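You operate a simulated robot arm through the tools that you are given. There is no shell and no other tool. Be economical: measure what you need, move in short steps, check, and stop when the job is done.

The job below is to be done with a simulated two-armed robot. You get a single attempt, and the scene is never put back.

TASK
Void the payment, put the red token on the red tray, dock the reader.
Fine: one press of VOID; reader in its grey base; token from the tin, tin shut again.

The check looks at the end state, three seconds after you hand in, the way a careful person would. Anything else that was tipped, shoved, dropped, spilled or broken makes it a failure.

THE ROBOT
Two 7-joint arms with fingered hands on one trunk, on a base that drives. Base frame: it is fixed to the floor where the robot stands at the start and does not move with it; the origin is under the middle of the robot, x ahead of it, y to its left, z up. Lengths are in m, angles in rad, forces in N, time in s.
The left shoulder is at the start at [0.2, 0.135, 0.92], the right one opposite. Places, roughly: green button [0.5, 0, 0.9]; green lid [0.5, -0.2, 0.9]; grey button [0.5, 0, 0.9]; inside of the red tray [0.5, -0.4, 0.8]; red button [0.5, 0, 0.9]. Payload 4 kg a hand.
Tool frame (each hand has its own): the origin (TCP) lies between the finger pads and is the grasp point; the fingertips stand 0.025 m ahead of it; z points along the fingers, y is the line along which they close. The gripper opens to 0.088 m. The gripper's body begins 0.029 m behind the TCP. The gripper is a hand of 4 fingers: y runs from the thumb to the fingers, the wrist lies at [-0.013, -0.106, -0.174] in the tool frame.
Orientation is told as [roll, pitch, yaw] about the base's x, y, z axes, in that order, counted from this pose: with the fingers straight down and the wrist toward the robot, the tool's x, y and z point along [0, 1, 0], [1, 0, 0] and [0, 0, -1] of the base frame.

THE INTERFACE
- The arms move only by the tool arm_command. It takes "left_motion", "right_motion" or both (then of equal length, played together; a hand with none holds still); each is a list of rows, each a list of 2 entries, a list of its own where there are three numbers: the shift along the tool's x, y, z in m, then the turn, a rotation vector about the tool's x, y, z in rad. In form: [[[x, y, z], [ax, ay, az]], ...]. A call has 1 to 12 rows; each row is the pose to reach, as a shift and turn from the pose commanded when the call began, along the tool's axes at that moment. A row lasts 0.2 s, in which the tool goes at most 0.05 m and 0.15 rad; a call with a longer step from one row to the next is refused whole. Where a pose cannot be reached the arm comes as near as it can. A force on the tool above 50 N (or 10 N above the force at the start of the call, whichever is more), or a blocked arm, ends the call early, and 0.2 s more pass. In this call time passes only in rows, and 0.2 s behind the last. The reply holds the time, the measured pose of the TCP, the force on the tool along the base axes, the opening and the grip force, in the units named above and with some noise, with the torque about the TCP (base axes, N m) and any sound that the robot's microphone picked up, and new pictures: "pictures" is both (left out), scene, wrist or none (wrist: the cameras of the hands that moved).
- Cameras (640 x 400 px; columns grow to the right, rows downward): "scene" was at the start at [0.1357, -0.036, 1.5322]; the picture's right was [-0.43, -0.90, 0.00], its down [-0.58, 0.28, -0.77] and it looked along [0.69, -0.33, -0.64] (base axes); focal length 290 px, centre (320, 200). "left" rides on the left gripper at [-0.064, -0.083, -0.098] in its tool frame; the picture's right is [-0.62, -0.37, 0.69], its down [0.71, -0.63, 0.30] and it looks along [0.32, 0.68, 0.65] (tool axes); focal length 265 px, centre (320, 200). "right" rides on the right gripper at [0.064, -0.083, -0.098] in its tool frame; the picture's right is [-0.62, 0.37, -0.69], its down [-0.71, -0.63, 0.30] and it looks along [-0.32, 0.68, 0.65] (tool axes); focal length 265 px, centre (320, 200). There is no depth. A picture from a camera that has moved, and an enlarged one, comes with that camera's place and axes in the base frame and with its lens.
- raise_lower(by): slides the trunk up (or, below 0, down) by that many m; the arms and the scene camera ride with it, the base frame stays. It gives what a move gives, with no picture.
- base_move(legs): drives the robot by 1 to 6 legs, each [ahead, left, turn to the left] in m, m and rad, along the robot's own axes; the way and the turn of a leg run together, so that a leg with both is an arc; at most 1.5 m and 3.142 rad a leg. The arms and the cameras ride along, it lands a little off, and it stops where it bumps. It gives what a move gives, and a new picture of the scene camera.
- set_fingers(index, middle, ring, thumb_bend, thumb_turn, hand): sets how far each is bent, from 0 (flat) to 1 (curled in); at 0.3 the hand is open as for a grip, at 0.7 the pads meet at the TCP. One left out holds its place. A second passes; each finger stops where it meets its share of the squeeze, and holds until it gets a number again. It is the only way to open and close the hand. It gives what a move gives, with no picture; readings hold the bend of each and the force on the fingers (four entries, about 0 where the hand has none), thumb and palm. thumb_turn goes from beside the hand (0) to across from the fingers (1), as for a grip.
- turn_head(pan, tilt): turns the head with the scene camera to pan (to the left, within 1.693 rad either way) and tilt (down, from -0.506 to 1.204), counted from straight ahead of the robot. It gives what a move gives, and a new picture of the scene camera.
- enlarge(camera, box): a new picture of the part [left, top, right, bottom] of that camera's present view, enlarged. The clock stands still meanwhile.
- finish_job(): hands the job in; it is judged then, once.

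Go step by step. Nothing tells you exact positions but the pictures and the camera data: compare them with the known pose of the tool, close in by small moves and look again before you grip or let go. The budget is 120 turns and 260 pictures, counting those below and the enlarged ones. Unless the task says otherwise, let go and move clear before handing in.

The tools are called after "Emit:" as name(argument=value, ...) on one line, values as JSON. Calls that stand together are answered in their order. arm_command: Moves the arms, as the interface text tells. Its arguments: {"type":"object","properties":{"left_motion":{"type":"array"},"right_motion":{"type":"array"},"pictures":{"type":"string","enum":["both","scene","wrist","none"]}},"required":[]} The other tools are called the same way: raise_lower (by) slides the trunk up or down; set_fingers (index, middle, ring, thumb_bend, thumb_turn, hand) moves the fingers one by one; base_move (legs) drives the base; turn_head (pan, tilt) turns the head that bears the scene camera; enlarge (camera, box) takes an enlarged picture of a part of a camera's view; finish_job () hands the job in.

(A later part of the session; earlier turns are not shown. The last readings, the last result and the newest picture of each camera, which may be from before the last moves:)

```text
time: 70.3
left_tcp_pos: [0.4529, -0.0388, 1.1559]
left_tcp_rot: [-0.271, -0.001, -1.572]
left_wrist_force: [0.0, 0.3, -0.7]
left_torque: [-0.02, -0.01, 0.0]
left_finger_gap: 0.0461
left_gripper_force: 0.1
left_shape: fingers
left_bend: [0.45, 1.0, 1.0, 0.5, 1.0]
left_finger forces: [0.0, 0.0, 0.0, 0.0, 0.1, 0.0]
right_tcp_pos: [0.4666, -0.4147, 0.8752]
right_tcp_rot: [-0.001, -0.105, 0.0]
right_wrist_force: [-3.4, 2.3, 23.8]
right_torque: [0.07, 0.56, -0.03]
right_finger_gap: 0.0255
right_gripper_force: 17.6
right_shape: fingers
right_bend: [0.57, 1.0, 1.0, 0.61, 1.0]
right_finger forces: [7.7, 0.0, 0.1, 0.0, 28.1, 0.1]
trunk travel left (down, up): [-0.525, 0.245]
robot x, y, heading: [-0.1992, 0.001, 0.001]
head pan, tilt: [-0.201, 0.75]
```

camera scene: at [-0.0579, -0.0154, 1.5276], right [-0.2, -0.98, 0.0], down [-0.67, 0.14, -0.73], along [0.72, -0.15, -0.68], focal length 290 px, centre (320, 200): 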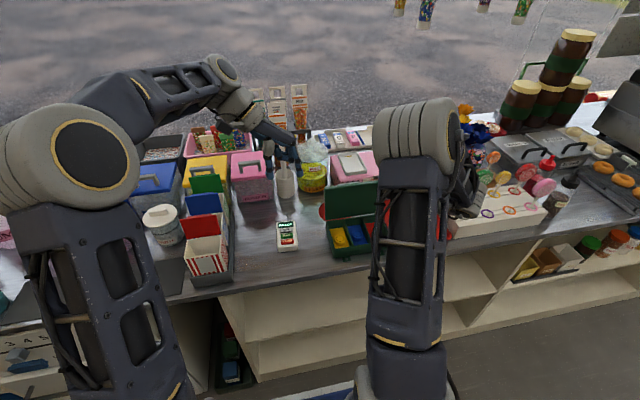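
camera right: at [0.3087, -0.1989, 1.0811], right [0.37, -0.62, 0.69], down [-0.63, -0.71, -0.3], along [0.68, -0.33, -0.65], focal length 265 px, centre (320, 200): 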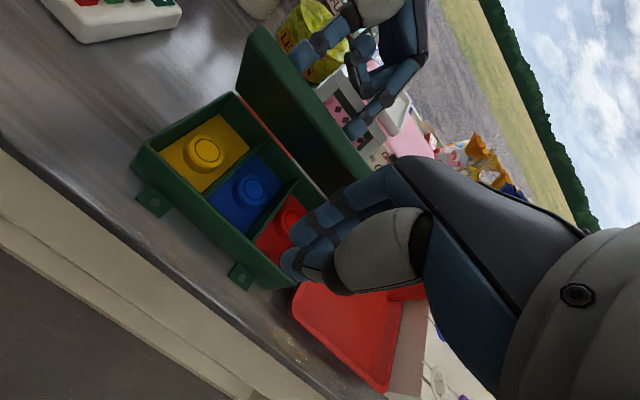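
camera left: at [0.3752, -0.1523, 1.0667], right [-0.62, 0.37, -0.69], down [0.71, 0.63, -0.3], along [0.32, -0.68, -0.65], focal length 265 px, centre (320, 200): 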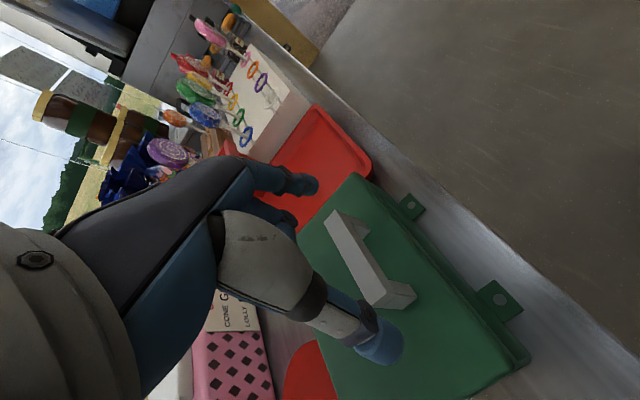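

Contact with the tray. I'll relieve 2 mm and open slightly to release.

Emit:
arm_command(right_motion=[[[0, 0, -0.003], [0, 0, 0]]], pictures="none")

Emit:
set_fingers(hand="right", index=0.48, thumb_bend=0.5)

Emit:
enlarge(camera="right", box=[150, 120, 400, 370])

```text
time: 70.7
left_tcp_pos: [0.4528, -0.04, 1.156]
left_tcp_rot: [-0.272, 0.0, -1.571]
left_wrist_force: [-0.1, 0.5, -0.4]
left_torque: [-0.01, 0.02, -0.01]
left_finger_gap: 0.0462
left_gripper_force: 0.1
left_shape: fingers
left_bend: [0.45, 1.0, 1.0, 0.5, 1.0]
left_finger forces: [0.0, 0.1, 0.1, 0.0, 0.1, 0.1]
right_tcp_pos: [0.4652, -0.4133, 0.8746]
right_tcp_rot: [0.0, -0.098, 0.001]
right_wrist_force: [0.6, 0.3, 10.0]
right_torque: [-0.04, 0.1, -0.03]
right_finger_gap: 0.0258
right_gripper_force: 12.7
right_shape: fingers
right_bend: [0.57, 1.0, 1.0, 0.62, 1.0]
right_finger forces: [9.4, 0.0, 0.0, 0.1, 16.2, 0.0]
trunk travel left (down, up): [-0.525, 0.245]
robot x, y, heading: [-0.1983, 0.0012, 0.004]
head pan, tilt: [-0.201, 0.75]
```

```text
time: 71.7
left_tcp_pos: [0.4531, -0.04, 1.1559]
left_tcp_rot: [-0.27, -0.002, -1.571]
left_wrist_force: [-0.9, -0.6, -0.5]
left_torque: [-0.01, -0.02, 0.0]
left_finger_gap: 0.0461
left_gripper_force: 0.0
left_shape: fingers
left_bend: [0.45, 1.0, 1.0, 0.5, 1.0]
left_finger forces: [0.0, 0.1, 0.0, 0.0, 0.0, 0.0]
right_tcp_pos: [0.4658, -0.4155, 0.8739]
right_tcp_rot: [0.001, -0.099, 0.0]
right_wrist_force: [2.2, -0.6, 8.9]
right_torque: [-0.07, 0.09, 0.02]
right_finger_gap: 0.036
right_gripper_force: 4.4
right_shape: fingers
right_bend: [0.48, 1.0, 1.0, 0.56, 1.0]
right_finger forces: [0.0, 0.0, 0.0, 0.0, 8.8, 0.1]
trunk travel left (down, up): [-0.525, 0.245]
robot x, y, heading: [-0.195, -0.0001, -0.002]
head pan, tilt: [-0.201, 0.75]
```

```text
1.60 times, centred on (275, 245) of right
camera zoom: at [0.3732, -0.3493, 0.9646], right [0.3, -0.62, 0.73], down [-0.6, -0.71, -0.37], along [0.75, -0.32, -0.58], focal length 425 px, centre (392, 128)
```

zoom: 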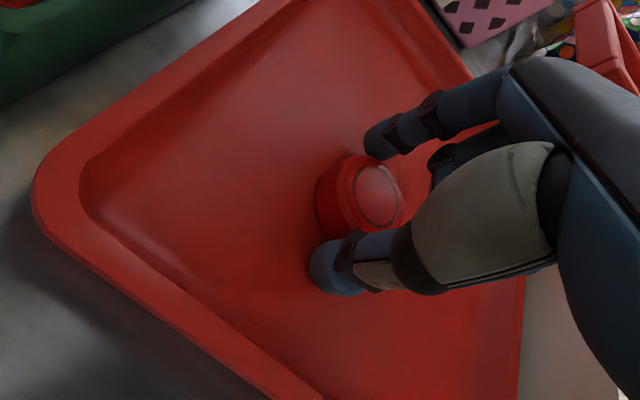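

Released. I'll rise a little, open wider and withdraw straight up.

Emit:
arm_command(right_motion=[[[0, 0, -0.004], [0, 0, 0]]], pictures="none")

Emit:
set_fingers(hand="right", index=0.43, thumb_bend=0.45)

Emit:
arm_command(right_motion=[[[0, 0.001, -0.01], [0, 0, 0]], [[0, 0.003, -0.03], [0, 0, 0]], [[0, 0.007, -0.07], [0, 0, 0]], [[0, 0.01, -0.11], [0, 0, 0]]], pictures="wrist")

```text
time: 72.1
left_tcp_pos: [0.4537, -0.0399, 1.155]
left_tcp_rot: [-0.27, 0.001, -1.571]
left_wrist_force: [-0.9, 0.9, -0.4]
left_torque: [0.01, -0.01, -0.03]
left_finger_gap: 0.0462
left_gripper_force: 0.1
left_shape: fingers
left_bend: [0.45, 1.0, 1.0, 0.5, 1.0]
left_finger forces: [0.0, 0.0, 0.1, 0.0, 0.1, 0.0]
right_tcp_pos: [0.4631, -0.4139, 0.8778]
right_tcp_rot: [0.0, -0.098, -0.001]
right_wrist_force: [0.2, 0.0, -1.2]
right_torque: [0.03, 0.05, 0.0]
right_finger_gap: 0.0434
right_gripper_force: 0.0
right_shape: fingers
right_bend: [0.48, 1.0, 1.0, 0.5, 1.0]
right_finger forces: [0.0, 0.0, 0.0, 0.1, 0.0, 0.1]
trunk travel left (down, up): [-0.525, 0.245]
robot x, y, heading: [-0.1994, -0.001, -0.003]
head pan, tilt: [-0.201, 0.75]
```

```text
time: 73.1
left_tcp_pos: [0.4542, -0.0407, 1.1559]
left_tcp_rot: [-0.271, 0.0, -1.572]
left_wrist_force: [0.6, -0.2, -1.3]
left_torque: [0.01, 0.0, 0.0]
left_finger_gap: 0.046
left_gripper_force: 0.1
left_shape: fingers
left_bend: [0.45, 1.0, 1.0, 0.5, 1.0]
left_finger forces: [0.0, 0.0, 0.0, 0.1, 0.0, 0.0]
right_tcp_pos: [0.4642, -0.4138, 0.8801]
right_tcp_rot: [0.0, -0.099, 0.002]
right_wrist_force: [0.2, 1.1, 0.2]
right_torque: [0.01, 0.02, 0.01]
right_finger_gap: 0.0541
right_gripper_force: 0.1
right_shape: fingers
right_bend: [0.43, 1.0, 1.0, 0.45, 0.99]
right_finger forces: [0.1, 0.0, 0.1, 0.0, 0.0, 0.0]
trunk travel left (down, up): [-0.525, 0.245]
robot x, y, heading: [-0.1996, -0.0016, -0.0]
head pan, tilt: [-0.201, 0.75]
```

```text
time: 74.1
left_tcp_pos: [0.4547, -0.0402, 1.1552]
left_tcp_rot: [-0.27, -0.001, -1.571]
left_wrist_force: [0.4, 0.7, 0.1]
left_torque: [0.02, 0.02, -0.01]
left_finger_gap: 0.0461
left_gripper_force: 0.1
left_shape: fingers
left_bend: [0.45, 1.0, 1.0, 0.5, 1.0]
left_finger forces: [0.1, 0.0, 0.1, 0.0, 0.1, 0.0]
right_tcp_pos: [0.4631, -0.4132, 0.9906]
right_tcp_rot: [0.0, -0.099, 0.0]
right_wrist_force: [0.3, -0.2, -0.4]
right_torque: [-0.02, 0.0, -0.02]
right_finger_gap: 0.0542
right_gripper_force: 0.0
right_shape: fingers
right_bend: [0.43, 1.0, 1.0, 0.45, 0.99]
right_finger forces: [0.0, 0.0, 0.0, 0.0, 0.1, 0.0]
trunk travel left (down, up): [-0.525, 0.245]
robot x, y, heading: [-0.1976, 0.0012, -0.001]
head pan, tilt: [-0.201, 0.75]
camera right: at [0.3723, -0.3481, 1.08], right [0.3, -0.62, 0.73], down [-0.6, -0.71, -0.37], along [0.74, -0.32, -0.58], focal length 265 px, centre (320, 200)
```

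right: 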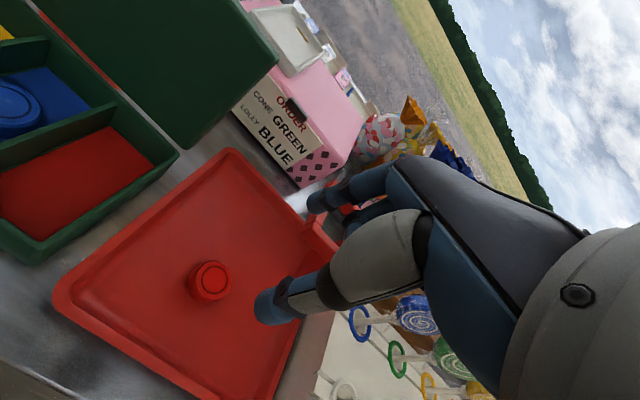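

The token lies flat in the tray. Now I'll close the lid: form a pinch and bring the right hand behind the open lid, to the right of the handle.

Emit:
set_fingers(hand="right", index=0.7, thumb_bend=0.7)

Emit:
arm_command(right_motion=[[[0, 0.005, -0.048], [0.03, 0, 0]], [[0, 0.01, -0.0955], [0.06, 0, 0]], [[0.031, 0.044, -0.093], [0.1, 0, 0]], [[0.062, 0.078, -0.09], [0.1, 0, 0]], [[0.093, 0.112, -0.088], [0.1, 0, 0]], [[0.125, 0.1463, -0.0858], [0.1, 0, 0]]], pictures="both")

```text
time: 75.1
left_tcp_pos: [0.4539, -0.0402, 1.1562]
left_tcp_rot: [-0.273, 0.001, -1.57]
left_wrist_force: [-0.1, -0.4, -0.1]
left_torque: [0.04, 0.02, 0.0]
left_finger_gap: 0.0462
left_gripper_force: 0.0
left_shape: fingers
left_bend: [0.45, 1.0, 1.0, 0.5, 1.0]
left_finger forces: [0.0, 0.0, 0.1, 0.0, 0.0, 0.1]
right_tcp_pos: [0.4653, -0.4132, 0.9901]
right_tcp_rot: [0.001, -0.101, 0.0]
right_wrist_force: [0.2, 0.1, 0.0]
right_torque: [0.02, 0.01, -0.01]
right_finger_gap: 0.0002
right_gripper_force: 0.1
right_shape: fingers
right_bend: [0.7, 1.0, 1.0, 0.7, 1.0]
right_finger forces: [0.0, 0.0, 0.1, 0.0, 0.1, 0.0]
trunk travel left (down, up): [-0.525, 0.245]
robot x, y, heading: [-0.2004, -0.0008, -0.0]
head pan, tilt: [-0.201, 0.75]
```

```text
time: 76.5
left_tcp_pos: [0.4538, -0.0405, 1.1558]
left_tcp_rot: [-0.271, 0.001, -1.573]
left_wrist_force: [0.4, -0.5, 0.0]
left_torque: [0.0, -0.01, -0.01]
left_finger_gap: 0.0463
left_gripper_force: 0.1
left_shape: fingers
left_bend: [0.45, 1.0, 1.0, 0.5, 1.0]
left_finger forces: [0.0, 0.0, 0.1, 0.1, 0.0, 0.0]
right_tcp_pos: [0.6018, -0.2884, 1.0895]
right_tcp_rot: [0.0, 0.001, -0.003]
right_wrist_force: [-1.0, -0.1, 1.0]
right_torque: [0.02, 0.03, -0.03]
right_finger_gap: 0.0001
right_gripper_force: 0.0
right_shape: fingers
right_bend: [0.7, 1.0, 1.0, 0.7, 1.0]
right_finger forces: [0.1, 0.0, 0.1, 0.0, 0.0, 0.0]
trunk travel left (down, up): [-0.525, 0.245]
robot x, y, heading: [-0.1992, 0.0021, -0.002]
head pan, tilt: [-0.201, 0.75]
camera scene: at [-0.058, -0.0159, 1.5276], right [-0.2, -0.98, 0.0], down [-0.67, 0.14, -0.73], along [0.72, -0.15, -0.68], focal length 290 px, centre (320, 200)
camera right: at [0.5185, -0.2234, 1.1887], right [0.37, -0.62, 0.69], down [-0.63, -0.71, -0.3], along [0.68, -0.33, -0.65], focal length 265 px, centre (320, 200)
```

scene: 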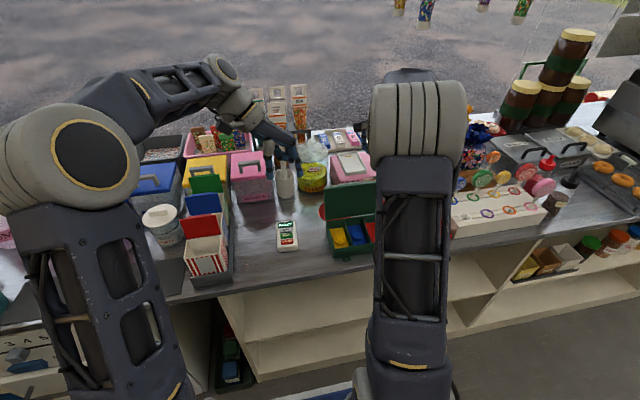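
right: 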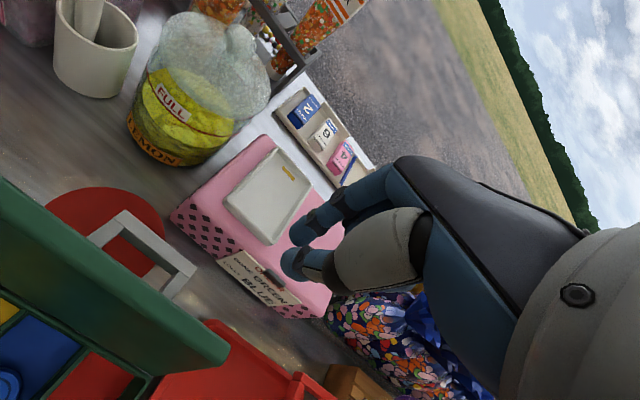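

The lid's right corner is at about (0.55, -0.31), and the handle ends at y of about -0.27. I'll lower the fingers behind the lid at y -0.294.

Emit:
arm_command(right_motion=[[[-0.006, 0, 0.03], [0, 0, 0]], [[-0.006, 0, 0.06], [0, 0, 0]], [[-0.006, 0, 0.09], [0, 0, 0]]], pictures="wrist")

```text
time: 77.3
left_tcp_pos: [0.4526, -0.0395, 1.1573]
left_tcp_rot: [-0.271, 0.001, -1.571]
left_wrist_force: [0.0, 0.0, -0.4]
left_torque: [-0.01, -0.02, 0.03]
left_finger_gap: 0.0462
left_gripper_force: 0.0
left_shape: fingers
left_bend: [0.45, 1.0, 1.0, 0.5, 1.0]
left_finger forces: [0.0, 0.0, 0.0, 0.0, 0.0, 0.0]
right_tcp_pos: [0.6012, -0.293, 1.001]
right_tcp_rot: [0.001, 0.0, 0.001]
right_wrist_force: [0.3, -0.2, -0.5]
right_torque: [0.0, 0.01, -0.01]
right_finger_gap: 0.0
right_gripper_force: 0.0
right_shape: fingers
right_bend: [0.7, 1.0, 1.0, 0.7, 1.0]
right_finger forces: [0.0, 0.0, 0.0, 0.1, 0.0, 0.1]
trunk travel left (down, up): [-0.525, 0.245]
robot x, y, heading: [-0.2011, 0.0001, 0.002]
head pan, tilt: [-0.201, 0.75]
camera right: at [0.5195, -0.2281, 1.0992], right [0.37, -0.62, 0.69], down [-0.63, -0.71, -0.3], along [0.68, -0.32, -0.65], focal length 265 px, centre (320, 200)
```

right: 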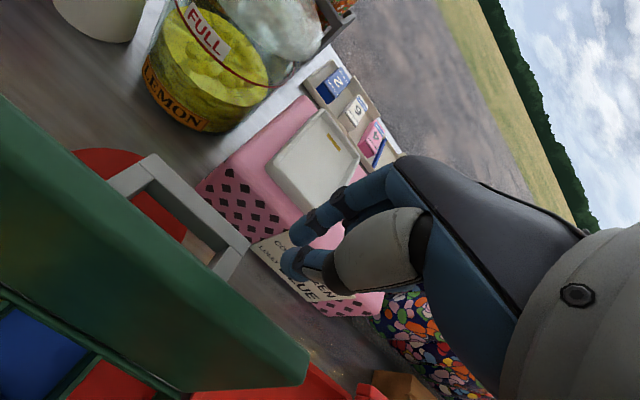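

The fingers are behind the lid, clear of the handle. I'll pull towards the robot slowly.

Emit:
arm_command(right_motion=[[[0, -0.02, 0], [0, 0, 0]], [[0, -0.035, 0], [0, 0, 0]], [[0, -0.045, 0], [0, 0, 0]], [[0, -0.055, 0], [0, 0, 0]], [[0, -0.065, 0], [0, 0, 0]], [[0, -0.075, 0], [0, 0, 0]]], pictures="none")

Emit:
enlarge(camera="scene", box=[310, 150, 430, 270])

Emit:
enlarge(camera="right", box=[0, 0, 640, 400])

```text
time: 78.7
left_tcp_pos: [0.4534, -0.04, 1.1564]
left_tcp_rot: [-0.269, -0.001, -1.57]
left_wrist_force: [0.5, 0.0, 0.4]
left_torque: [0.03, 0.01, 0.01]
left_finger_gap: 0.0459
left_gripper_force: 0.0
left_shape: fingers
left_bend: [0.45, 1.0, 1.0, 0.5, 1.0]
left_finger forces: [0.0, 0.1, 0.1, 0.1, 0.0, 0.0]
right_tcp_pos: [0.5271, -0.2944, 0.9986]
right_tcp_rot: [0.001, 0.002, 0.0]
right_wrist_force: [-0.3, 0.1, -0.2]
right_torque: [0.0, 0.01, 0.0]
right_finger_gap: 0.0
right_gripper_force: 0.0
right_shape: fingers
right_bend: [0.7, 1.0, 1.0, 0.7, 1.0]
right_finger forces: [0.1, 0.0, 0.0, 0.0, 0.1, 0.0]
trunk travel left (down, up): [-0.525, 0.245]
robot x, y, heading: [-0.1946, 0.0035, -0.007]
head pan, tilt: [-0.201, 0.75]
```

```text
3.33 times, centred on (370, 210) of scene
camera zoom: at [-0.0576, -0.0155, 1.5275], right [-0.2, -0.98, 0.0], down [-0.67, 0.14, -0.73], along [0.72, -0.15, -0.68], focal length 966 px, centre (153, 167)
```

zoom: 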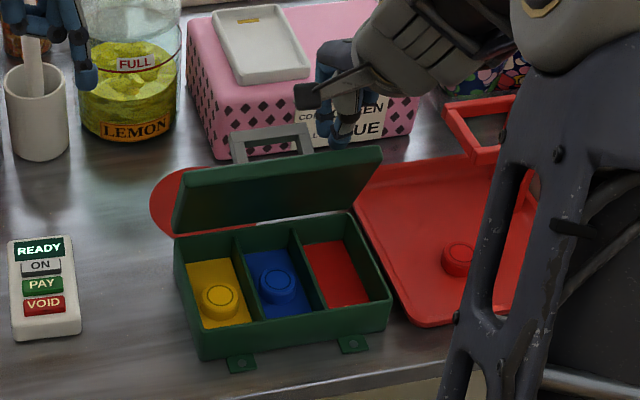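

```text
1.00 times, centred on (320, 200) of right (not enlarged: the box is as wide or as high as the picture)
camera zoom: at [0.4436, -0.2293, 1.0973], right [0.37, -0.62, 0.69], down [-0.63, -0.71, -0.3], along [0.68, -0.32, -0.65], focal length 265 px, centre (320, 200)
```

zoom: 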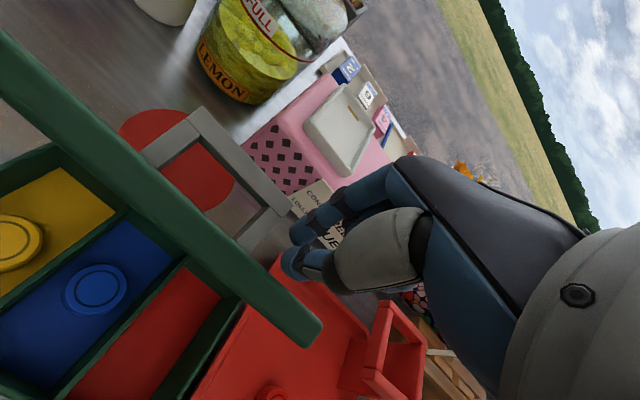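

The lid follows and holds by friction at about 70 degrees. I'll keep pushing forward and then down.

Emit:
arm_command(right_motion=[[[0, -0.015, 0], [0, 0, 0]], [[0, -0.03, 0], [0, 0, 0]], [[0, -0.045, 0.002], [0, 0, 0]], [[0, -0.06, 0.005], [0, 0, 0]], [[0, -0.07, 0.012], [0, 0, 0]], [[0, -0.08, 0.02], [0, 0, 0]]], pictures="none")

Emit:
enlarge(camera="right", box=[0, 0, 640, 400])

Emit:
enlarge(camera="scene", box=[310, 150, 430, 270])

```text
time: 80.1
left_tcp_pos: [0.4528, -0.0398, 1.1573]
left_tcp_rot: [-0.269, 0.001, -1.57]
left_wrist_force: [0.0, 0.5, 0.8]
left_torque: [0.01, 0.0, 0.0]
left_finger_gap: 0.0462
left_gripper_force: 0.1
left_shape: fingers
left_bend: [0.45, 1.0, 1.0, 0.5, 1.0]
left_finger forces: [0.1, 0.0, 0.0, 0.1, 0.0, 0.0]
right_tcp_pos: [0.4465, -0.2932, 0.9805]
right_tcp_rot: [-0.002, 0.0, -0.002]
right_wrist_force: [-0.2, -0.4, 0.6]
right_torque: [-0.02, 0.0, 0.03]
right_finger_gap: 0.0
right_gripper_force: 0.0
right_shape: fingers
right_bend: [0.7, 1.0, 1.0, 0.7, 1.0]
right_finger forces: [0.1, 0.0, 0.1, 0.1, 0.1, 0.1]
trunk travel left (down, up): [-0.525, 0.245]
robot x, y, heading: [-0.1991, -0.0031, 0.002]
head pan, tilt: [-0.201, 0.75]
```

```text
1.00 times, centred on (320, 200) of right (not enlarged: the box is as wide or as high as the picture)
camera zoom: at [0.3638, -0.2283, 1.0784], right [0.37, -0.62, 0.69], down [-0.63, -0.71, -0.3], along [0.68, -0.32, -0.65], focal length 265 px, centre (320, 200)
```

zoom: 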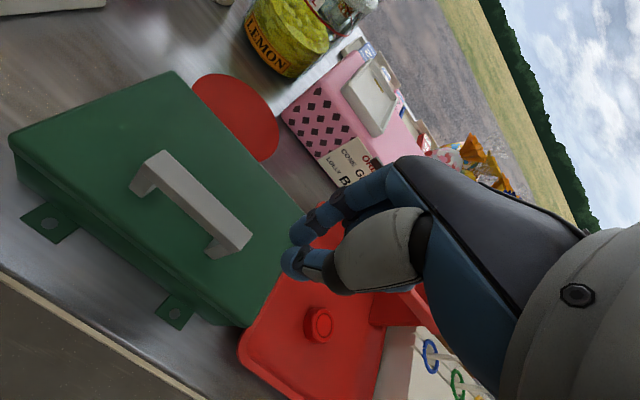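

```text
3.33 times, centred on (370, 210) of scene
camera zoom: at [-0.0577, -0.0155, 1.5275], right [-0.2, -0.98, 0.0], down [-0.67, 0.14, -0.73], along [0.72, -0.15, -0.68], focal length 966 px, centre (153, 167)
```

zoom: 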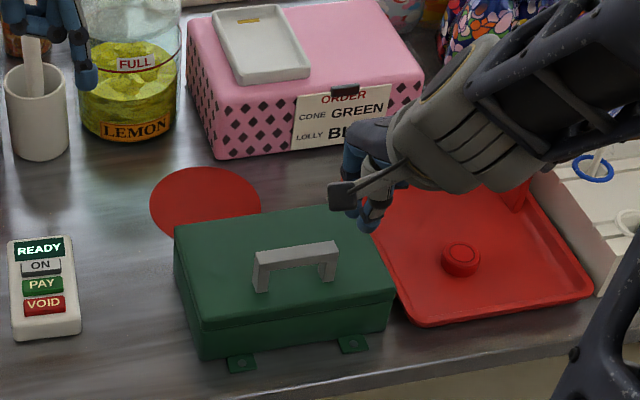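

The lid has closed. I'll press lightly near its front corner to make sure it is fully seated.

Emit:
arm_command(right_motion=[[[0.002, -0.015, 0.02], [0, 0, 0]], [[0.002, -0.02, 0.035], [0, 0, 0]], [[0.002, -0.02, 0.045], [0, 0, 0]], [[0.002, -0.02, 0.05], [0, 0, 0]]], pictures="none")

Emit:
enlarge(camera="scene", box=[310, 190, 410, 280])

```text
time: 81.1
left_tcp_pos: [0.4534, -0.0397, 1.1545]
left_tcp_rot: [-0.272, 0.0, -1.57]
left_wrist_force: [1.2, 0.3, -0.4]
left_torque: [0.0, 0.01, 0.0]
left_finger_gap: 0.0461
left_gripper_force: 0.0
left_shape: fingers
left_bend: [0.45, 1.0, 1.0, 0.5, 1.0]
left_finger forces: [0.1, 0.0, 0.0, 0.1, 0.1, 0.0]
right_tcp_pos: [0.4267, -0.2929, 0.9284]
right_tcp_rot: [0.001, 0.0, 0.001]
right_wrist_force: [-0.9, -0.4, 0.3]
right_torque: [0.02, -0.03, -0.01]
right_finger_gap: 0.0001
right_gripper_force: 0.1
right_shape: fingers
right_bend: [0.7, 1.0, 1.0, 0.7, 1.0]
right_finger forces: [0.1, 0.0, 0.0, 0.0, 0.1, 0.0]
trunk travel left (down, up): [-0.525, 0.245]
robot x, y, heading: [-0.1986, -0.0017, -0.001]
head pan, tilt: [-0.201, 0.75]
```

```text
4.44 times, centred on (360, 235) of scene
camera zoom: at [-0.0578, -0.0155, 1.5275], right [-0.2, -0.98, 0.0], down [-0.67, 0.14, -0.73], along [0.72, -0.15, -0.68], focal length 1288 px, centre (142, 44)
```

zoom: 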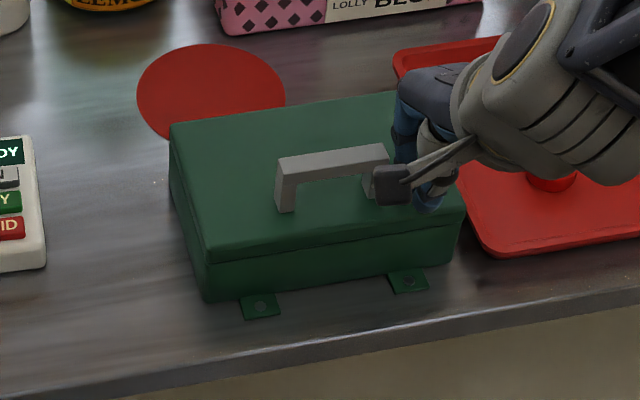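

Emit:
arm_command(right_motion=[[[0, 0, 0.003], [0, 0, 0]], [[0, 0, 0.006], [0, 0, 0]], [[0, 0, 0.008], [0, 0, 0]]], pictures="none")

```text
time: 81.9
left_tcp_pos: [0.4527, -0.039, 1.1567]
left_tcp_rot: [-0.268, -0.001, -1.571]
left_wrist_force: [0.5, 0.4, -1.0]
left_torque: [0.01, 0.01, 0.01]
left_finger_gap: 0.0462
left_gripper_force: 0.1
left_shape: fingers
left_bend: [0.45, 1.0, 1.0, 0.5, 1.0]
left_finger forces: [0.0, 0.0, 0.1, 0.0, 0.0, 0.1]
right_tcp_pos: [0.4276, -0.2921, 0.9231]
right_tcp_rot: [-0.003, -0.005, -0.001]
right_wrist_force: [-4.6, 1.2, 33.4]
right_torque: [0.16, 0.42, 0.01]
right_finger_gap: 0.0
right_gripper_force: 16.2
right_shape: fingers
right_bend: [0.7, 1.0, 1.0, 0.7, 1.0]
right_finger forces: [4.5, 0.1, 0.1, 0.0, 28.4, 0.1]
trunk travel left (down, up): [-0.525, 0.245]
robot x, y, heading: [-0.1979, 0.0029, -0.001]
head pan, tilt: [-0.201, 0.75]
```

The lid is firmly seated. I'll withdraw the right hand up and aside.

Emit:
arm_command(right_motion=[[[0, 0, -0.03], [0, 0, 0]], [[0, 0, -0.07], [0, 0, 0]], [[0, 0, -0.11], [0, 0, 0]], [[-0.02, -0.01, -0.15], [0, 0, 0]], [[-0.06, -0.02, -0.17], [0, 0, 0]], [[-0.1, -0.04, -0.18], [0, 0, 0]], [[-0.14, -0.06, -0.18], [0, 0, 0]], [[-0.18, -0.08, -0.18], [0, 0, 0]], [[-0.22, -0.09, -0.18], [0, 0, 0]]], pictures="none")

Emit:
enlarge(camera="scene", box=[260, 130, 460, 280])

Emit:
enlarge(camera="left", box=[0, 0, 640, 400])

```text
time: 83.9
left_tcp_pos: [0.4535, -0.0386, 1.1558]
left_tcp_rot: [-0.271, 0.0, -1.571]
left_wrist_force: [-0.3, -0.2, 0.5]
left_torque: [-0.03, -0.01, -0.04]
left_finger_gap: 0.0459
left_gripper_force: 0.1
left_shape: fingers
left_bend: [0.45, 1.0, 1.0, 0.5, 1.0]
left_finger forces: [0.0, 0.0, 0.0, 0.1, 0.0, 0.1]
right_tcp_pos: [0.3385, -0.5117, 1.1017]
right_tcp_rot: [-0.003, 0.001, 0.003]
right_wrist_force: [-0.1, -0.3, 0.5]
right_torque: [0.01, 0.02, 0.03]
right_finger_gap: 0.0001
right_gripper_force: 0.1
right_shape: fingers
right_bend: [0.7, 1.0, 1.0, 0.7, 1.0]
right_finger forces: [0.0, 0.1, 0.1, 0.0, 0.1, 0.0]
trunk travel left (down, up): [-0.525, 0.245]
robot x, y, heading: [-0.1986, -0.0022, 0.002]
head pan, tilt: [-0.201, 0.75]
```

```text
2.67 times, centred on (360, 205) of scene
camera zoom: at [-0.0577, -0.0152, 1.5275], right [-0.2, -0.98, 0.0], down [-0.67, 0.14, -0.73], along [0.72, -0.15, -0.68], focal length 773 px, centre (213, 187)
```

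zoom: 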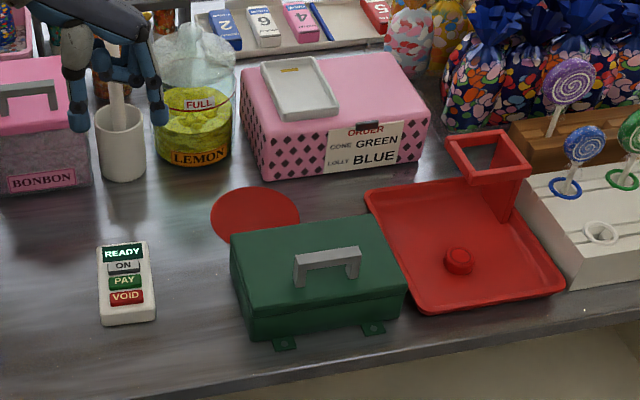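

```text
1.00 times, centred on (320, 200) of left (not enlarged: the box is as wide or as high as the picture)
camera zoom: at [0.4187, 0.0436, 1.2669], right [-0.78, 0.37, -0.5], down [0.61, 0.63, -0.48], along [0.14, -0.68, -0.72], focal length 265 px, centre (320, 200)
```

zoom: 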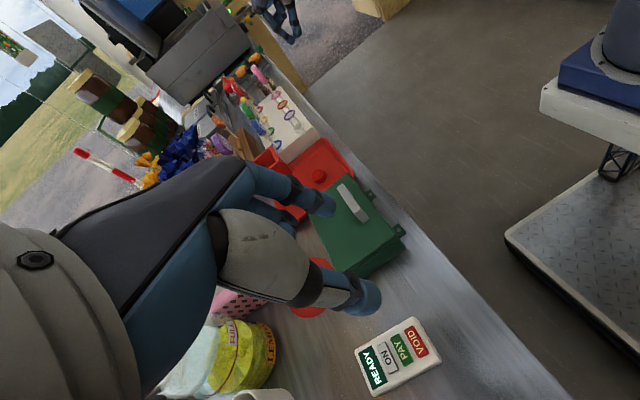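

The scene looks right: the tin is shut and the token is on the tray. The right hand suits docking best; the reader's centre is at about (0.514, -0.03) and the dock's at about (0.73, -0.287). I'll move the left arm aside, raise and turn the right hand, then drive 8 cm forward.

Emit:
arm_command(left_motion=[[[0, -0.03, -0.01], [0, 0, 0]], [[0, -0.07, -0.02], [0, 0.05, 0]], [[0, -0.11, -0.03], [0, 0.1, 0]], [[0, -0.15, -0.04], [0, 0.15, 0]], [[0, -0.19, -0.05], [0, 0.2, 0]], [[0, -0.23, -0.06], [0, 0.25, 0]], [[0, -0.27, -0.06], [0, 0.27, 0]], [[0, -0.3, -0.06], [0, 0.27, 0]], [[-0.03, -0.32, -0.06], [0, 0.27, 0]], [[-0.06, -0.34, -0.06], [0, 0.27, 0]], [[-0.09, -0.36, -0.06], [0, 0.27, 0]]], right_motion=[[[0, 0, -0.01], [0, 0, -0.14]], [[0, 0, -0.02], [0, 0, -0.28]], [[0, 0, -0.03], [0, 0, -0.42]], [[0, 0, -0.04], [0, 0, -0.56]], [[0, 0, -0.05], [0, 0, -0.7]], [[0, 0, -0.06], [0, 0, -0.84]], [[0, 0, -0.07], [0, 0, -0.98]], [[0, 0, -0.08], [0, 0, -1.12]], [[0, 0, -0.08], [0, 0, -1.26]], [[0, 0, -0.08], [0, 0, -1.4]], [[0, 0, -0.08], [0, 0, -1.521]]], pictures="none")

Emit:
set_fingers(hand="right", index=0.3, middle=0.3, ring=0.3, thumb_bend=0.3, thumb_turn=1)

Emit:
base_move(legs=[[0.08, 0, 0]])

```text
time: 86.3
left_tcp_pos: [0.3822, 0.3212, 1.2356]
left_tcp_rot: [0.001, 0.001, -1.572]
left_wrist_force: [0.4, 0.1, 0.0]
left_torque: [0.0, -0.01, 0.01]
left_finger_gap: 0.0462
left_gripper_force: 0.1
left_shape: fingers
left_bend: [0.45, 1.0, 1.0, 0.5, 1.0]
left_finger forces: [0.1, 0.0, 0.0, 0.1, 0.1, 0.0]
right_tcp_pos: [0.3363, -0.5136, 1.1816]
right_tcp_rot: [0.0, 0.002, 1.463]
right_wrist_force: [0.0, -0.1, -0.3]
right_torque: [0.03, 0.0, 0.0]
right_finger_gap: 0.0
right_gripper_force: 0.1
right_shape: fingers
right_bend: [0.7, 1.0, 1.0, 0.7, 1.0]
right_finger forces: [0.0, 0.0, 0.0, 0.1, 0.0, 0.0]
right hand out of reach, approached as far as the arm can: row 11
trunk travel left (down, up): [-0.525, 0.245]
robot x, y, heading: [-0.1978, 0.002, 0.002]
head pan, tilt: [-0.201, 0.75]
```

```text
time: 87.3
left_tcp_pos: [0.3813, 0.3221, 1.2359]
left_tcp_rot: [0.0, -0.001, -1.571]
left_wrist_force: [0.5, -0.3, -0.4]
left_torque: [0.01, -0.02, 0.02]
left_finger_gap: 0.0462
left_gripper_force: 0.2
left_shape: fingers
left_bend: [0.45, 1.0, 1.0, 0.5, 1.0]
left_finger forces: [0.0, 0.0, 0.0, 0.0, 0.0, 0.0]
right_tcp_pos: [0.3358, -0.5124, 1.1815]
right_tcp_rot: [-0.001, -0.002, 1.46]
right_wrist_force: [0.0, 0.5, 0.2]
right_torque: [-0.01, -0.03, 0.05]
right_finger_gap: 0.0843
right_gripper_force: 0.1
right_shape: fingers
right_bend: [0.3, 0.3, 0.3, 0.3, 0.98]
right_finger forces: [0.0, 0.0, 0.0, 0.0, 0.0, 0.1]
trunk travel left (down, up): [-0.525, 0.245]
robot x, y, heading: [-0.2014, 0.0013, 0.0]
head pan, tilt: [-0.201, 0.75]
```

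```text
time: 88.4
left_tcp_pos: [0.4613, 0.3222, 1.235]
left_tcp_rot: [0.001, 0.001, -1.568]
left_wrist_force: [-0.4, -0.2, -0.4]
left_torque: [0.0, 0.0, -0.01]
left_finger_gap: 0.046
left_gripper_force: 0.0
left_shape: fingers
left_bend: [0.45, 1.0, 1.0, 0.5, 1.0]
left_finger forces: [0.0, 0.0, 0.0, 0.0, 0.0, 0.1]
right_tcp_pos: [0.4173, -0.5108, 1.1821]
right_tcp_rot: [0.0, -0.001, 1.464]
right_wrist_force: [-0.4, 0.7, 0.1]
right_torque: [0.01, -0.01, 0.0]
right_finger_gap: 0.0844
right_gripper_force: 0.0
right_shape: fingers
right_bend: [0.3, 0.3, 0.3, 0.3, 0.98]
right_finger forces: [0.0, 0.1, 0.0, 0.0, 0.0, 0.0]
trunk travel left (down, up): [-0.525, 0.245]
robot x, y, heading: [-0.118, 0.001, 0.002]
head pan, tilt: [-0.201, 0.75]
camera scene: at [0.0221, -0.0153, 1.5275], right [-0.2, -0.98, 0.0], down [-0.67, 0.14, -0.73], along [0.72, -0.14, -0.68], focal length 290 px, centre (320, 200)
```

scene: 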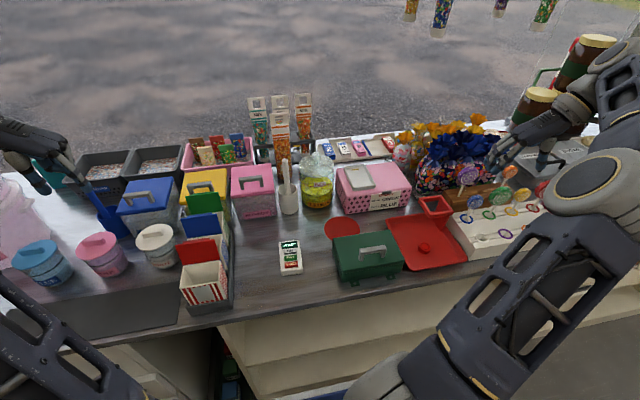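

Now I'll carry the right hand over the reader at a safe height.

Emit:
arm_command(right_motion=[[[-0.006, 0.04, 0.0], [0, 0, 0]], [[-0.012, 0.08, 0.0], [0, 0, 0]], [[-0.018, 0.12, 0.01], [0, 0, 0]], [[-0.024, 0.16, 0.02], [0, 0, 0]], [[-0.03, 0.2, 0.03], [0, 0, 0]], [[-0.036, 0.24, 0.04], [0, 0, 0]], [[-0.042, 0.28, 0.05], [0, 0, 0]], [[-0.048, 0.32, 0.06], [0, 0, 0]], [[-0.054, 0.36, 0.075], [0, 0, 0]], [[-0.06, 0.4, 0.09], [0, 0, 0]], [[-0.066, 0.444, 0.105], [0, 0, 0]], [[-0.0724, 0.4853, 0.12], [0, 0, 0]]], pictures="both")

```text
time: 91.0
left_tcp_pos: [0.4609, 0.3218, 1.2342]
left_tcp_rot: [0.0, 0.002, -1.569]
left_wrist_force: [-0.7, -0.6, 0.4]
left_torque: [0.0, -0.04, 0.0]
left_finger_gap: 0.0461
left_gripper_force: 0.0
left_shape: fingers
left_bend: [0.45, 1.0, 1.0, 0.5, 1.0]
left_finger forces: [0.1, 0.1, 0.1, 0.1, 0.0, 0.1]
right_tcp_pos: [0.5404, -0.0377, 1.0624]
right_tcp_rot: [-0.001, 0.0, 1.461]
right_wrist_force: [-0.6, -0.4, 1.5]
right_torque: [0.03, 0.04, 0.0]
right_finger_gap: 0.0846
right_gripper_force: 0.0
right_shape: fingers
right_bend: [0.3, 0.3, 0.3, 0.3, 0.98]
right_finger forces: [0.1, 0.0, 0.0, 0.1, 0.0, 0.0]
trunk travel left (down, up): [-0.525, 0.245]
robot x, y, heading: [-0.1223, 0.002, -0.002]
head pan, tilt: [-0.201, 0.75]
camera scene: at [0.0218, -0.0155, 1.5276], right [-0.2, -0.98, 0.0], down [-0.67, 0.14, -0.73], along [0.72, -0.14, -0.68], focal length 290 px, centre (320, 200)
camera right: at [0.4687, -0.1122, 1.1603], right [0.66, 0.3, 0.69], down [0.64, -0.7, -0.3], along [0.4, 0.64, -0.65], focal length 265 px, centre (320, 200)
```

scene: 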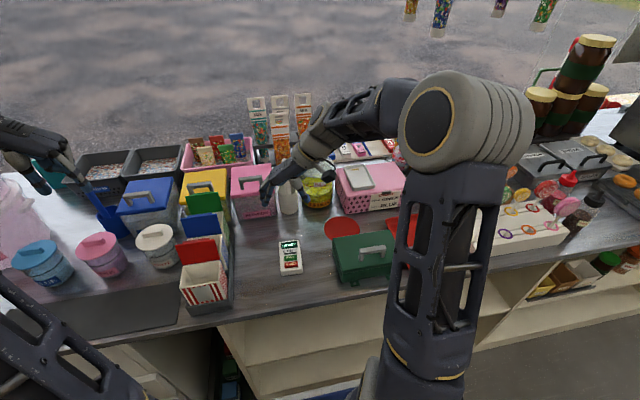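
right: 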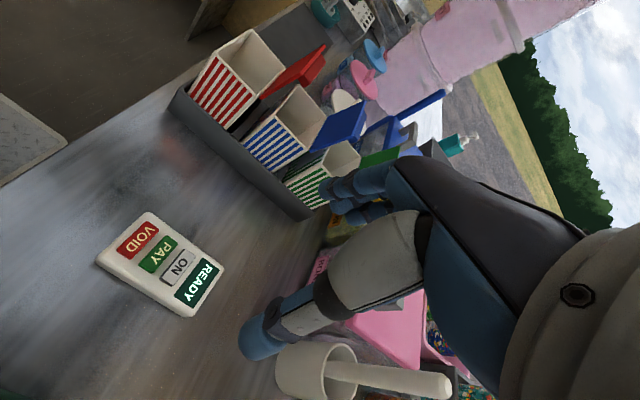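

The right hand's yaw saturates at 1.46 rad, about 6° short. I'll raise it and turn the base 0.12 rad left to align the hand with the reader.

Emit:
arm_command(right_motion=[[[0.01, -0.02, -0.03], [0, 0, 0]], [[0.02, -0.05, -0.06], [0, 0, 0]], [[0.02, -0.08, -0.08], [0, 0, 0]]], pictures="none")

Emit:
base_move(legs=[[0, 0, 0.12]])

Emit:
enlarge(camera="right", box=[0, 0, 640, 400])

```text
time: 91.8
left_tcp_pos: [0.4604, 0.3217, 1.2355]
left_tcp_rot: [-0.001, 0.0, -1.567]
left_wrist_force: [-0.3, 1.0, -0.4]
left_torque: [0.0, 0.01, -0.01]
left_finger_gap: 0.0461
left_gripper_force: 0.0
left_shape: fingers
left_bend: [0.45, 1.0, 1.0, 0.5, 1.0]
left_finger forces: [0.0, 0.0, 0.0, 0.1, 0.0, 0.0]
right_tcp_pos: [0.5137, -0.1178, 1.1414]
right_tcp_rot: [0.0, 0.0, 1.463]
right_wrist_force: [-0.2, 0.8, 0.7]
right_torque: [0.01, 0.0, 0.01]
right_finger_gap: 0.0846
right_gripper_force: 0.0
right_shape: fingers
right_bend: [0.3, 0.3, 0.3, 0.3, 0.98]
right_finger forces: [0.1, 0.0, 0.0, 0.0, 0.0, 0.1]
trunk travel left (down, up): [-0.525, 0.245]
robot x, y, heading: [-0.119, 0.0003, 0.003]
head pan, tilt: [-0.201, 0.75]
```

```text
time: 92.8
left_tcp_pos: [0.419, 0.3892, 1.2366]
left_tcp_rot: [0.0, 0.0, -1.451]
left_wrist_force: [-0.3, -0.8, -2.3]
left_torque: [0.04, -0.01, 0.01]
left_finger_gap: 0.0461
left_gripper_force: 0.0
left_shape: fingers
left_bend: [0.45, 1.0, 1.0, 0.5, 1.0]
left_finger forces: [0.0, 0.0, 0.0, 0.0, 0.1, 0.1]
right_tcp_pos: [0.5219, -0.0413, 1.1411]
right_tcp_rot: [0.0, 0.0, 1.582]
right_wrist_force: [0.4, 0.0, 0.2]
right_torque: [0.0, -0.02, 0.01]
right_finger_gap: 0.0843
right_gripper_force: 0.1
right_shape: fingers
right_bend: [0.3, 0.3, 0.3, 0.3, 0.98]
right_finger forces: [0.0, 0.0, 0.0, 0.2, 0.0, 0.0]
trunk travel left (down, up): [-0.525, 0.245]
robot x, y, heading: [-0.1176, 0.0005, 0.12]
head pan, tilt: [-0.201, 0.75]
camera scene: at [0.023, 0.0018, 1.5275], right [-0.08, -1.0, 0.0], down [-0.68, 0.05, -0.73], along [0.73, -0.06, -0.68], focal length 290 px, centre (320, 200)
```

scene: 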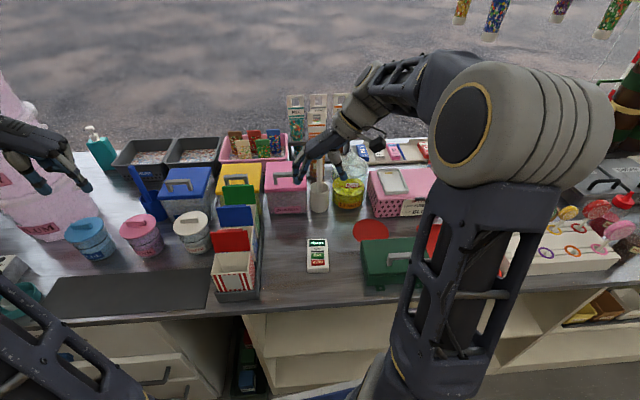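

```text
1.00 times, centred on (320, 200) of right (not enlarged: the box is as wide or as high as the picture)
camera zoom: at [0.4592, -0.1238, 1.24], right [0.62, 0.38, 0.69], down [0.72, -0.62, -0.3], along [0.32, 0.69, -0.65], focal length 265 px, centre (320, 200)
```

zoom: 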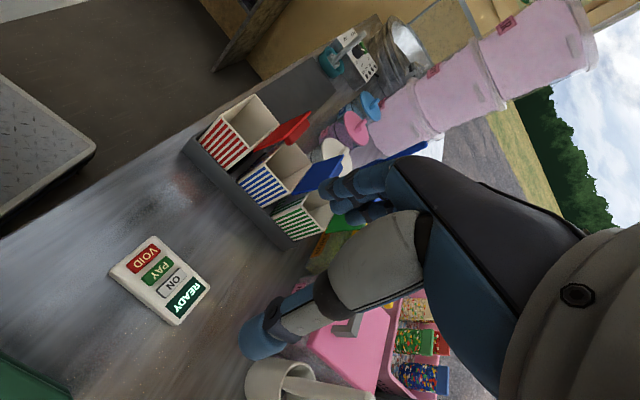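

The hand's yaw is now 1.58, matching the reader (centre (0.515, -0.030), yaw about 0). I'll descend over it.

Emit:
arm_command(right_motion=[[[0.002, 0.003, 0.04], [0, 0, 0]], [[0.004, 0.006, 0.08], [0, 0, 0]], [[0.006, 0.009, 0.12], [0, 0, 0]], [[0.007, 0.011, 0.16], [0, 0, 0]], [[0.007, 0.011, 0.195], [0, 0, 0]]], pictures="wrist")

Emit:
enlarge(camera="scene", box=[270, 190, 370, 290])

```text
time: 94.0
left_tcp_pos: [0.4172, 0.3898, 1.2354]
left_tcp_rot: [0.0, 0.0, -1.45]
left_wrist_force: [0.1, -0.2, -0.2]
left_torque: [-0.02, -0.02, -0.01]
left_finger_gap: 0.0459
left_gripper_force: 0.2
left_shape: fingers
left_bend: [0.45, 1.0, 1.0, 0.5, 1.0]
left_finger forces: [0.0, 0.1, 0.0, 0.1, 0.0, 0.0]
right_tcp_pos: [0.5143, -0.0314, 0.9475]
right_tcp_rot: [-0.003, 0.001, 1.58]
right_wrist_force: [0.3, 0.7, 0.3]
right_torque: [-0.04, 0.0, 0.0]
right_finger_gap: 0.0846
right_gripper_force: 0.0
right_shape: fingers
right_bend: [0.3, 0.3, 0.3, 0.3, 0.98]
right_finger forces: [0.0, 0.1, 0.1, 0.1, 0.0, 0.0]
trunk travel left (down, up): [-0.525, 0.245]
robot x, y, heading: [-0.1166, -0.0007, 0.124]
head pan, tilt: [-0.201, 0.75]
camera right: at [0.452, -0.1146, 1.0464], right [0.62, 0.38, 0.69], down [0.72, -0.62, -0.3], along [0.32, 0.69, -0.65], focal length 265 px, centre (320, 200)
```

right: 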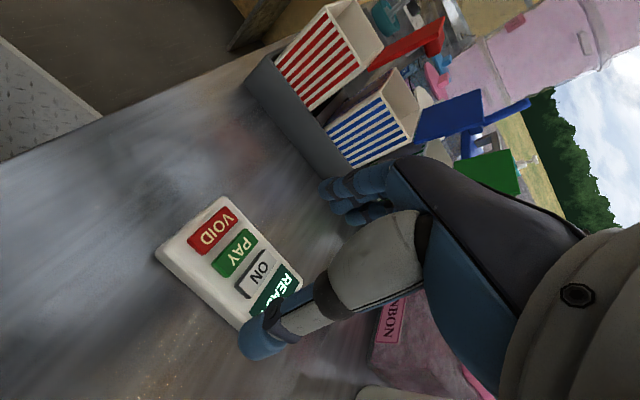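

```text
4.00 times, centred on (320, 240) of scene
camera zoom: at [0.0227, 0.0019, 1.5276], right [-0.08, -1.0, 0.0], down [-0.68, 0.05, -0.73], along [0.73, -0.06, -0.68], focal length 1159 px, centre (320, 40)
```

zoom: 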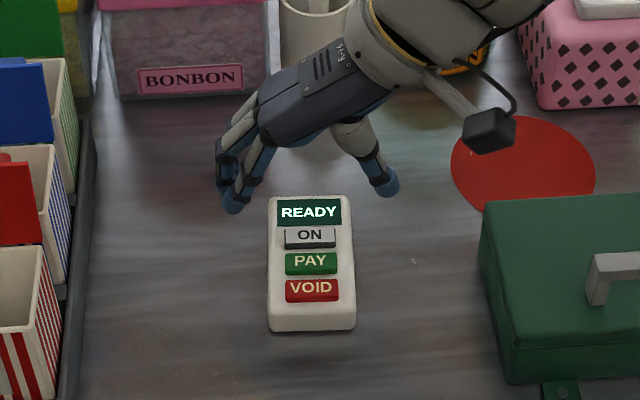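

Fingers and thumb straddle the reader symmetrically. I'll descend so the fingertips reach about mid-height of its sides.

Emit:
arm_command(right_motion=[[[0, 0, 0.03], [0, 0, 0]], [[0, 0, 0.055], [0, 0, 0]], [[0, 0, 0.069], [0, 0, 0]]], pictures="wrist")

Emit:
enlarge(camera="scene", box=[270, 190, 370, 290])

```text
time: 94.8
left_tcp_pos: [0.4183, 0.3883, 1.2354]
left_tcp_rot: [0.0, 0.001, -1.451]
left_wrist_force: [0.5, 0.6, 0.5]
left_torque: [0.02, -0.02, 0.01]
left_finger_gap: 0.0459
left_gripper_force: 0.0
left_shape: fingers
left_bend: [0.45, 1.0, 1.0, 0.5, 1.0]
left_finger forces: [0.0, 0.1, 0.1, 0.0, 0.1, 0.0]
right_tcp_pos: [0.5133, -0.0289, 0.877]
right_tcp_rot: [0.001, 0.001, 1.58]
right_wrist_force: [-1.3, 0.8, -0.4]
right_torque: [0.0, -0.01, 0.0]
right_finger_gap: 0.0844
right_gripper_force: 0.1
right_shape: fingers
right_bend: [0.3, 0.3, 0.3, 0.3, 0.98]
right_finger forces: [0.1, 0.1, 0.1, 0.1, 0.0, 0.1]
trunk travel left (down, up): [-0.525, 0.245]
robot x, y, heading: [-0.1203, 0.0035, 0.119]
head pan, tilt: [-0.201, 0.75]
camera right: at [0.4513, -0.1127, 0.9758], right [0.62, 0.38, 0.69], down [0.72, -0.62, -0.3], along [0.32, 0.69, -0.65], focal length 265 px, centre (320, 200)
```

right: 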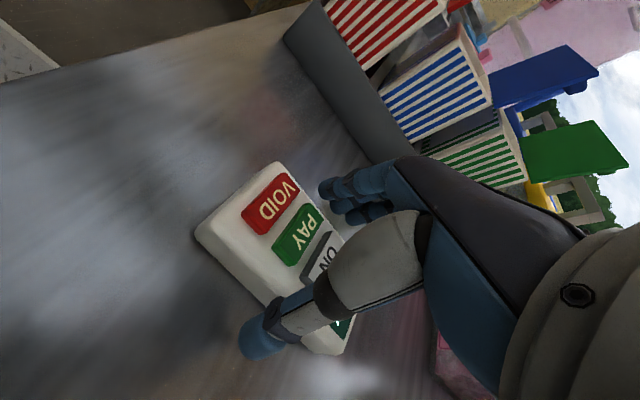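

```text
4.00 times, centred on (320, 240) of scene
camera zoom: at [0.0229, 0.0018, 1.5276], right [-0.08, -1.0, 0.0], down [-0.68, 0.05, -0.73], along [0.73, -0.06, -0.68], focal length 1159 px, centre (320, 40)
```

zoom: 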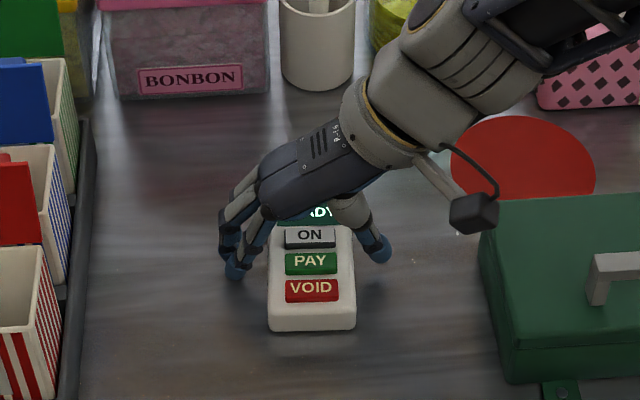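

Nicely straddled. Closing all fingers gently.

Emit:
set_fingers(hand="right", index=0.5, middle=0.5, ring=0.5, thumb_bend=0.5)

Emit:
enlarge(camera="scene", box=[270, 190, 370, 290])

Emit:
enlarge(camera="right", box=[150, 120, 400, 370])

```text
time: 95.8
left_tcp_pos: [0.419, 0.3886, 1.2342]
left_tcp_rot: [0.001, -0.001, -1.451]
left_wrist_force: [-0.3, -0.5, -0.7]
left_torque: [0.0, 0.06, -0.02]
left_finger_gap: 0.046
left_gripper_force: 0.2
left_shape: fingers
left_bend: [0.45, 1.0, 1.0, 0.5, 1.0]
left_finger forces: [0.0, 0.0, 0.0, 0.0, 0.0, 0.1]
right_tcp_pos: [0.5139, -0.0299, 0.8774]
right_tcp_rot: [-0.001, 0.0, 1.581]
right_wrist_force: [0.4, 0.5, -0.6]
right_torque: [0.05, 0.0, 0.0]
right_finger_gap: 0.0553
right_gripper_force: 6.3
right_shape: fingers
right_bend: [0.45, 0.47, 0.47, 0.43, 0.99]
right_finger forces: [3.3, 2.4, 1.6, 0.1, 6.6, 0.1]
trunk travel left (down, up): [-0.525, 0.245]
robot x, y, heading: [-0.1177, 0.0003, 0.122]
head pan, tilt: [-0.201, 0.75]
```

```text
4.00 times, centred on (320, 240) of scene
camera zoom: at [0.023, 0.0018, 1.5275], right [-0.08, -1.0, 0.0], down [-0.68, 0.05, -0.73], along [0.73, -0.06, -0.68], focal length 1159 px, centre (320, 40)
```

zoom: 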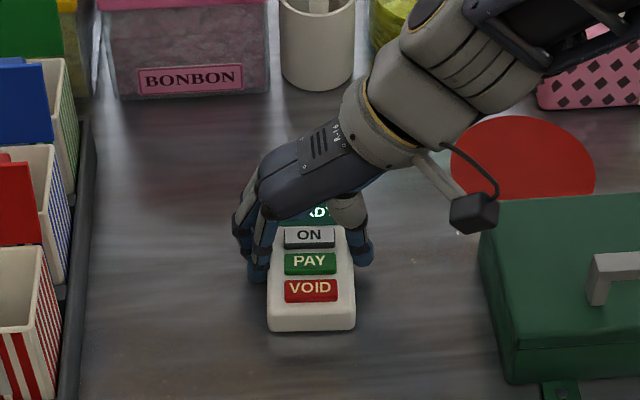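

```text
1.60 times, centred on (275, 245) of right
camera zoom: at [0.4514, -0.1128, 0.9759], right [0.62, 0.38, 0.69], down [0.72, -0.62, -0.3], along [0.32, 0.69, -0.65], focal length 425 px, centre (392, 128)
```

zoom: 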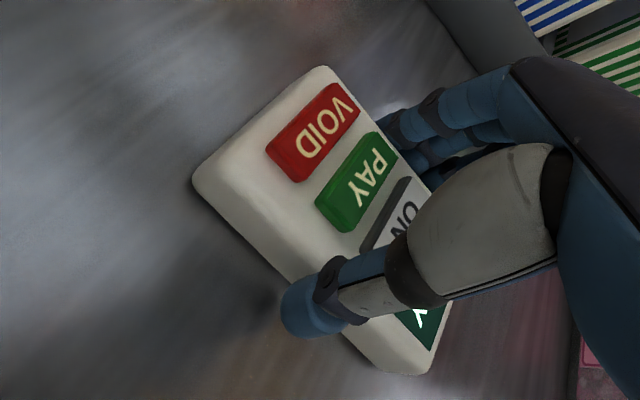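

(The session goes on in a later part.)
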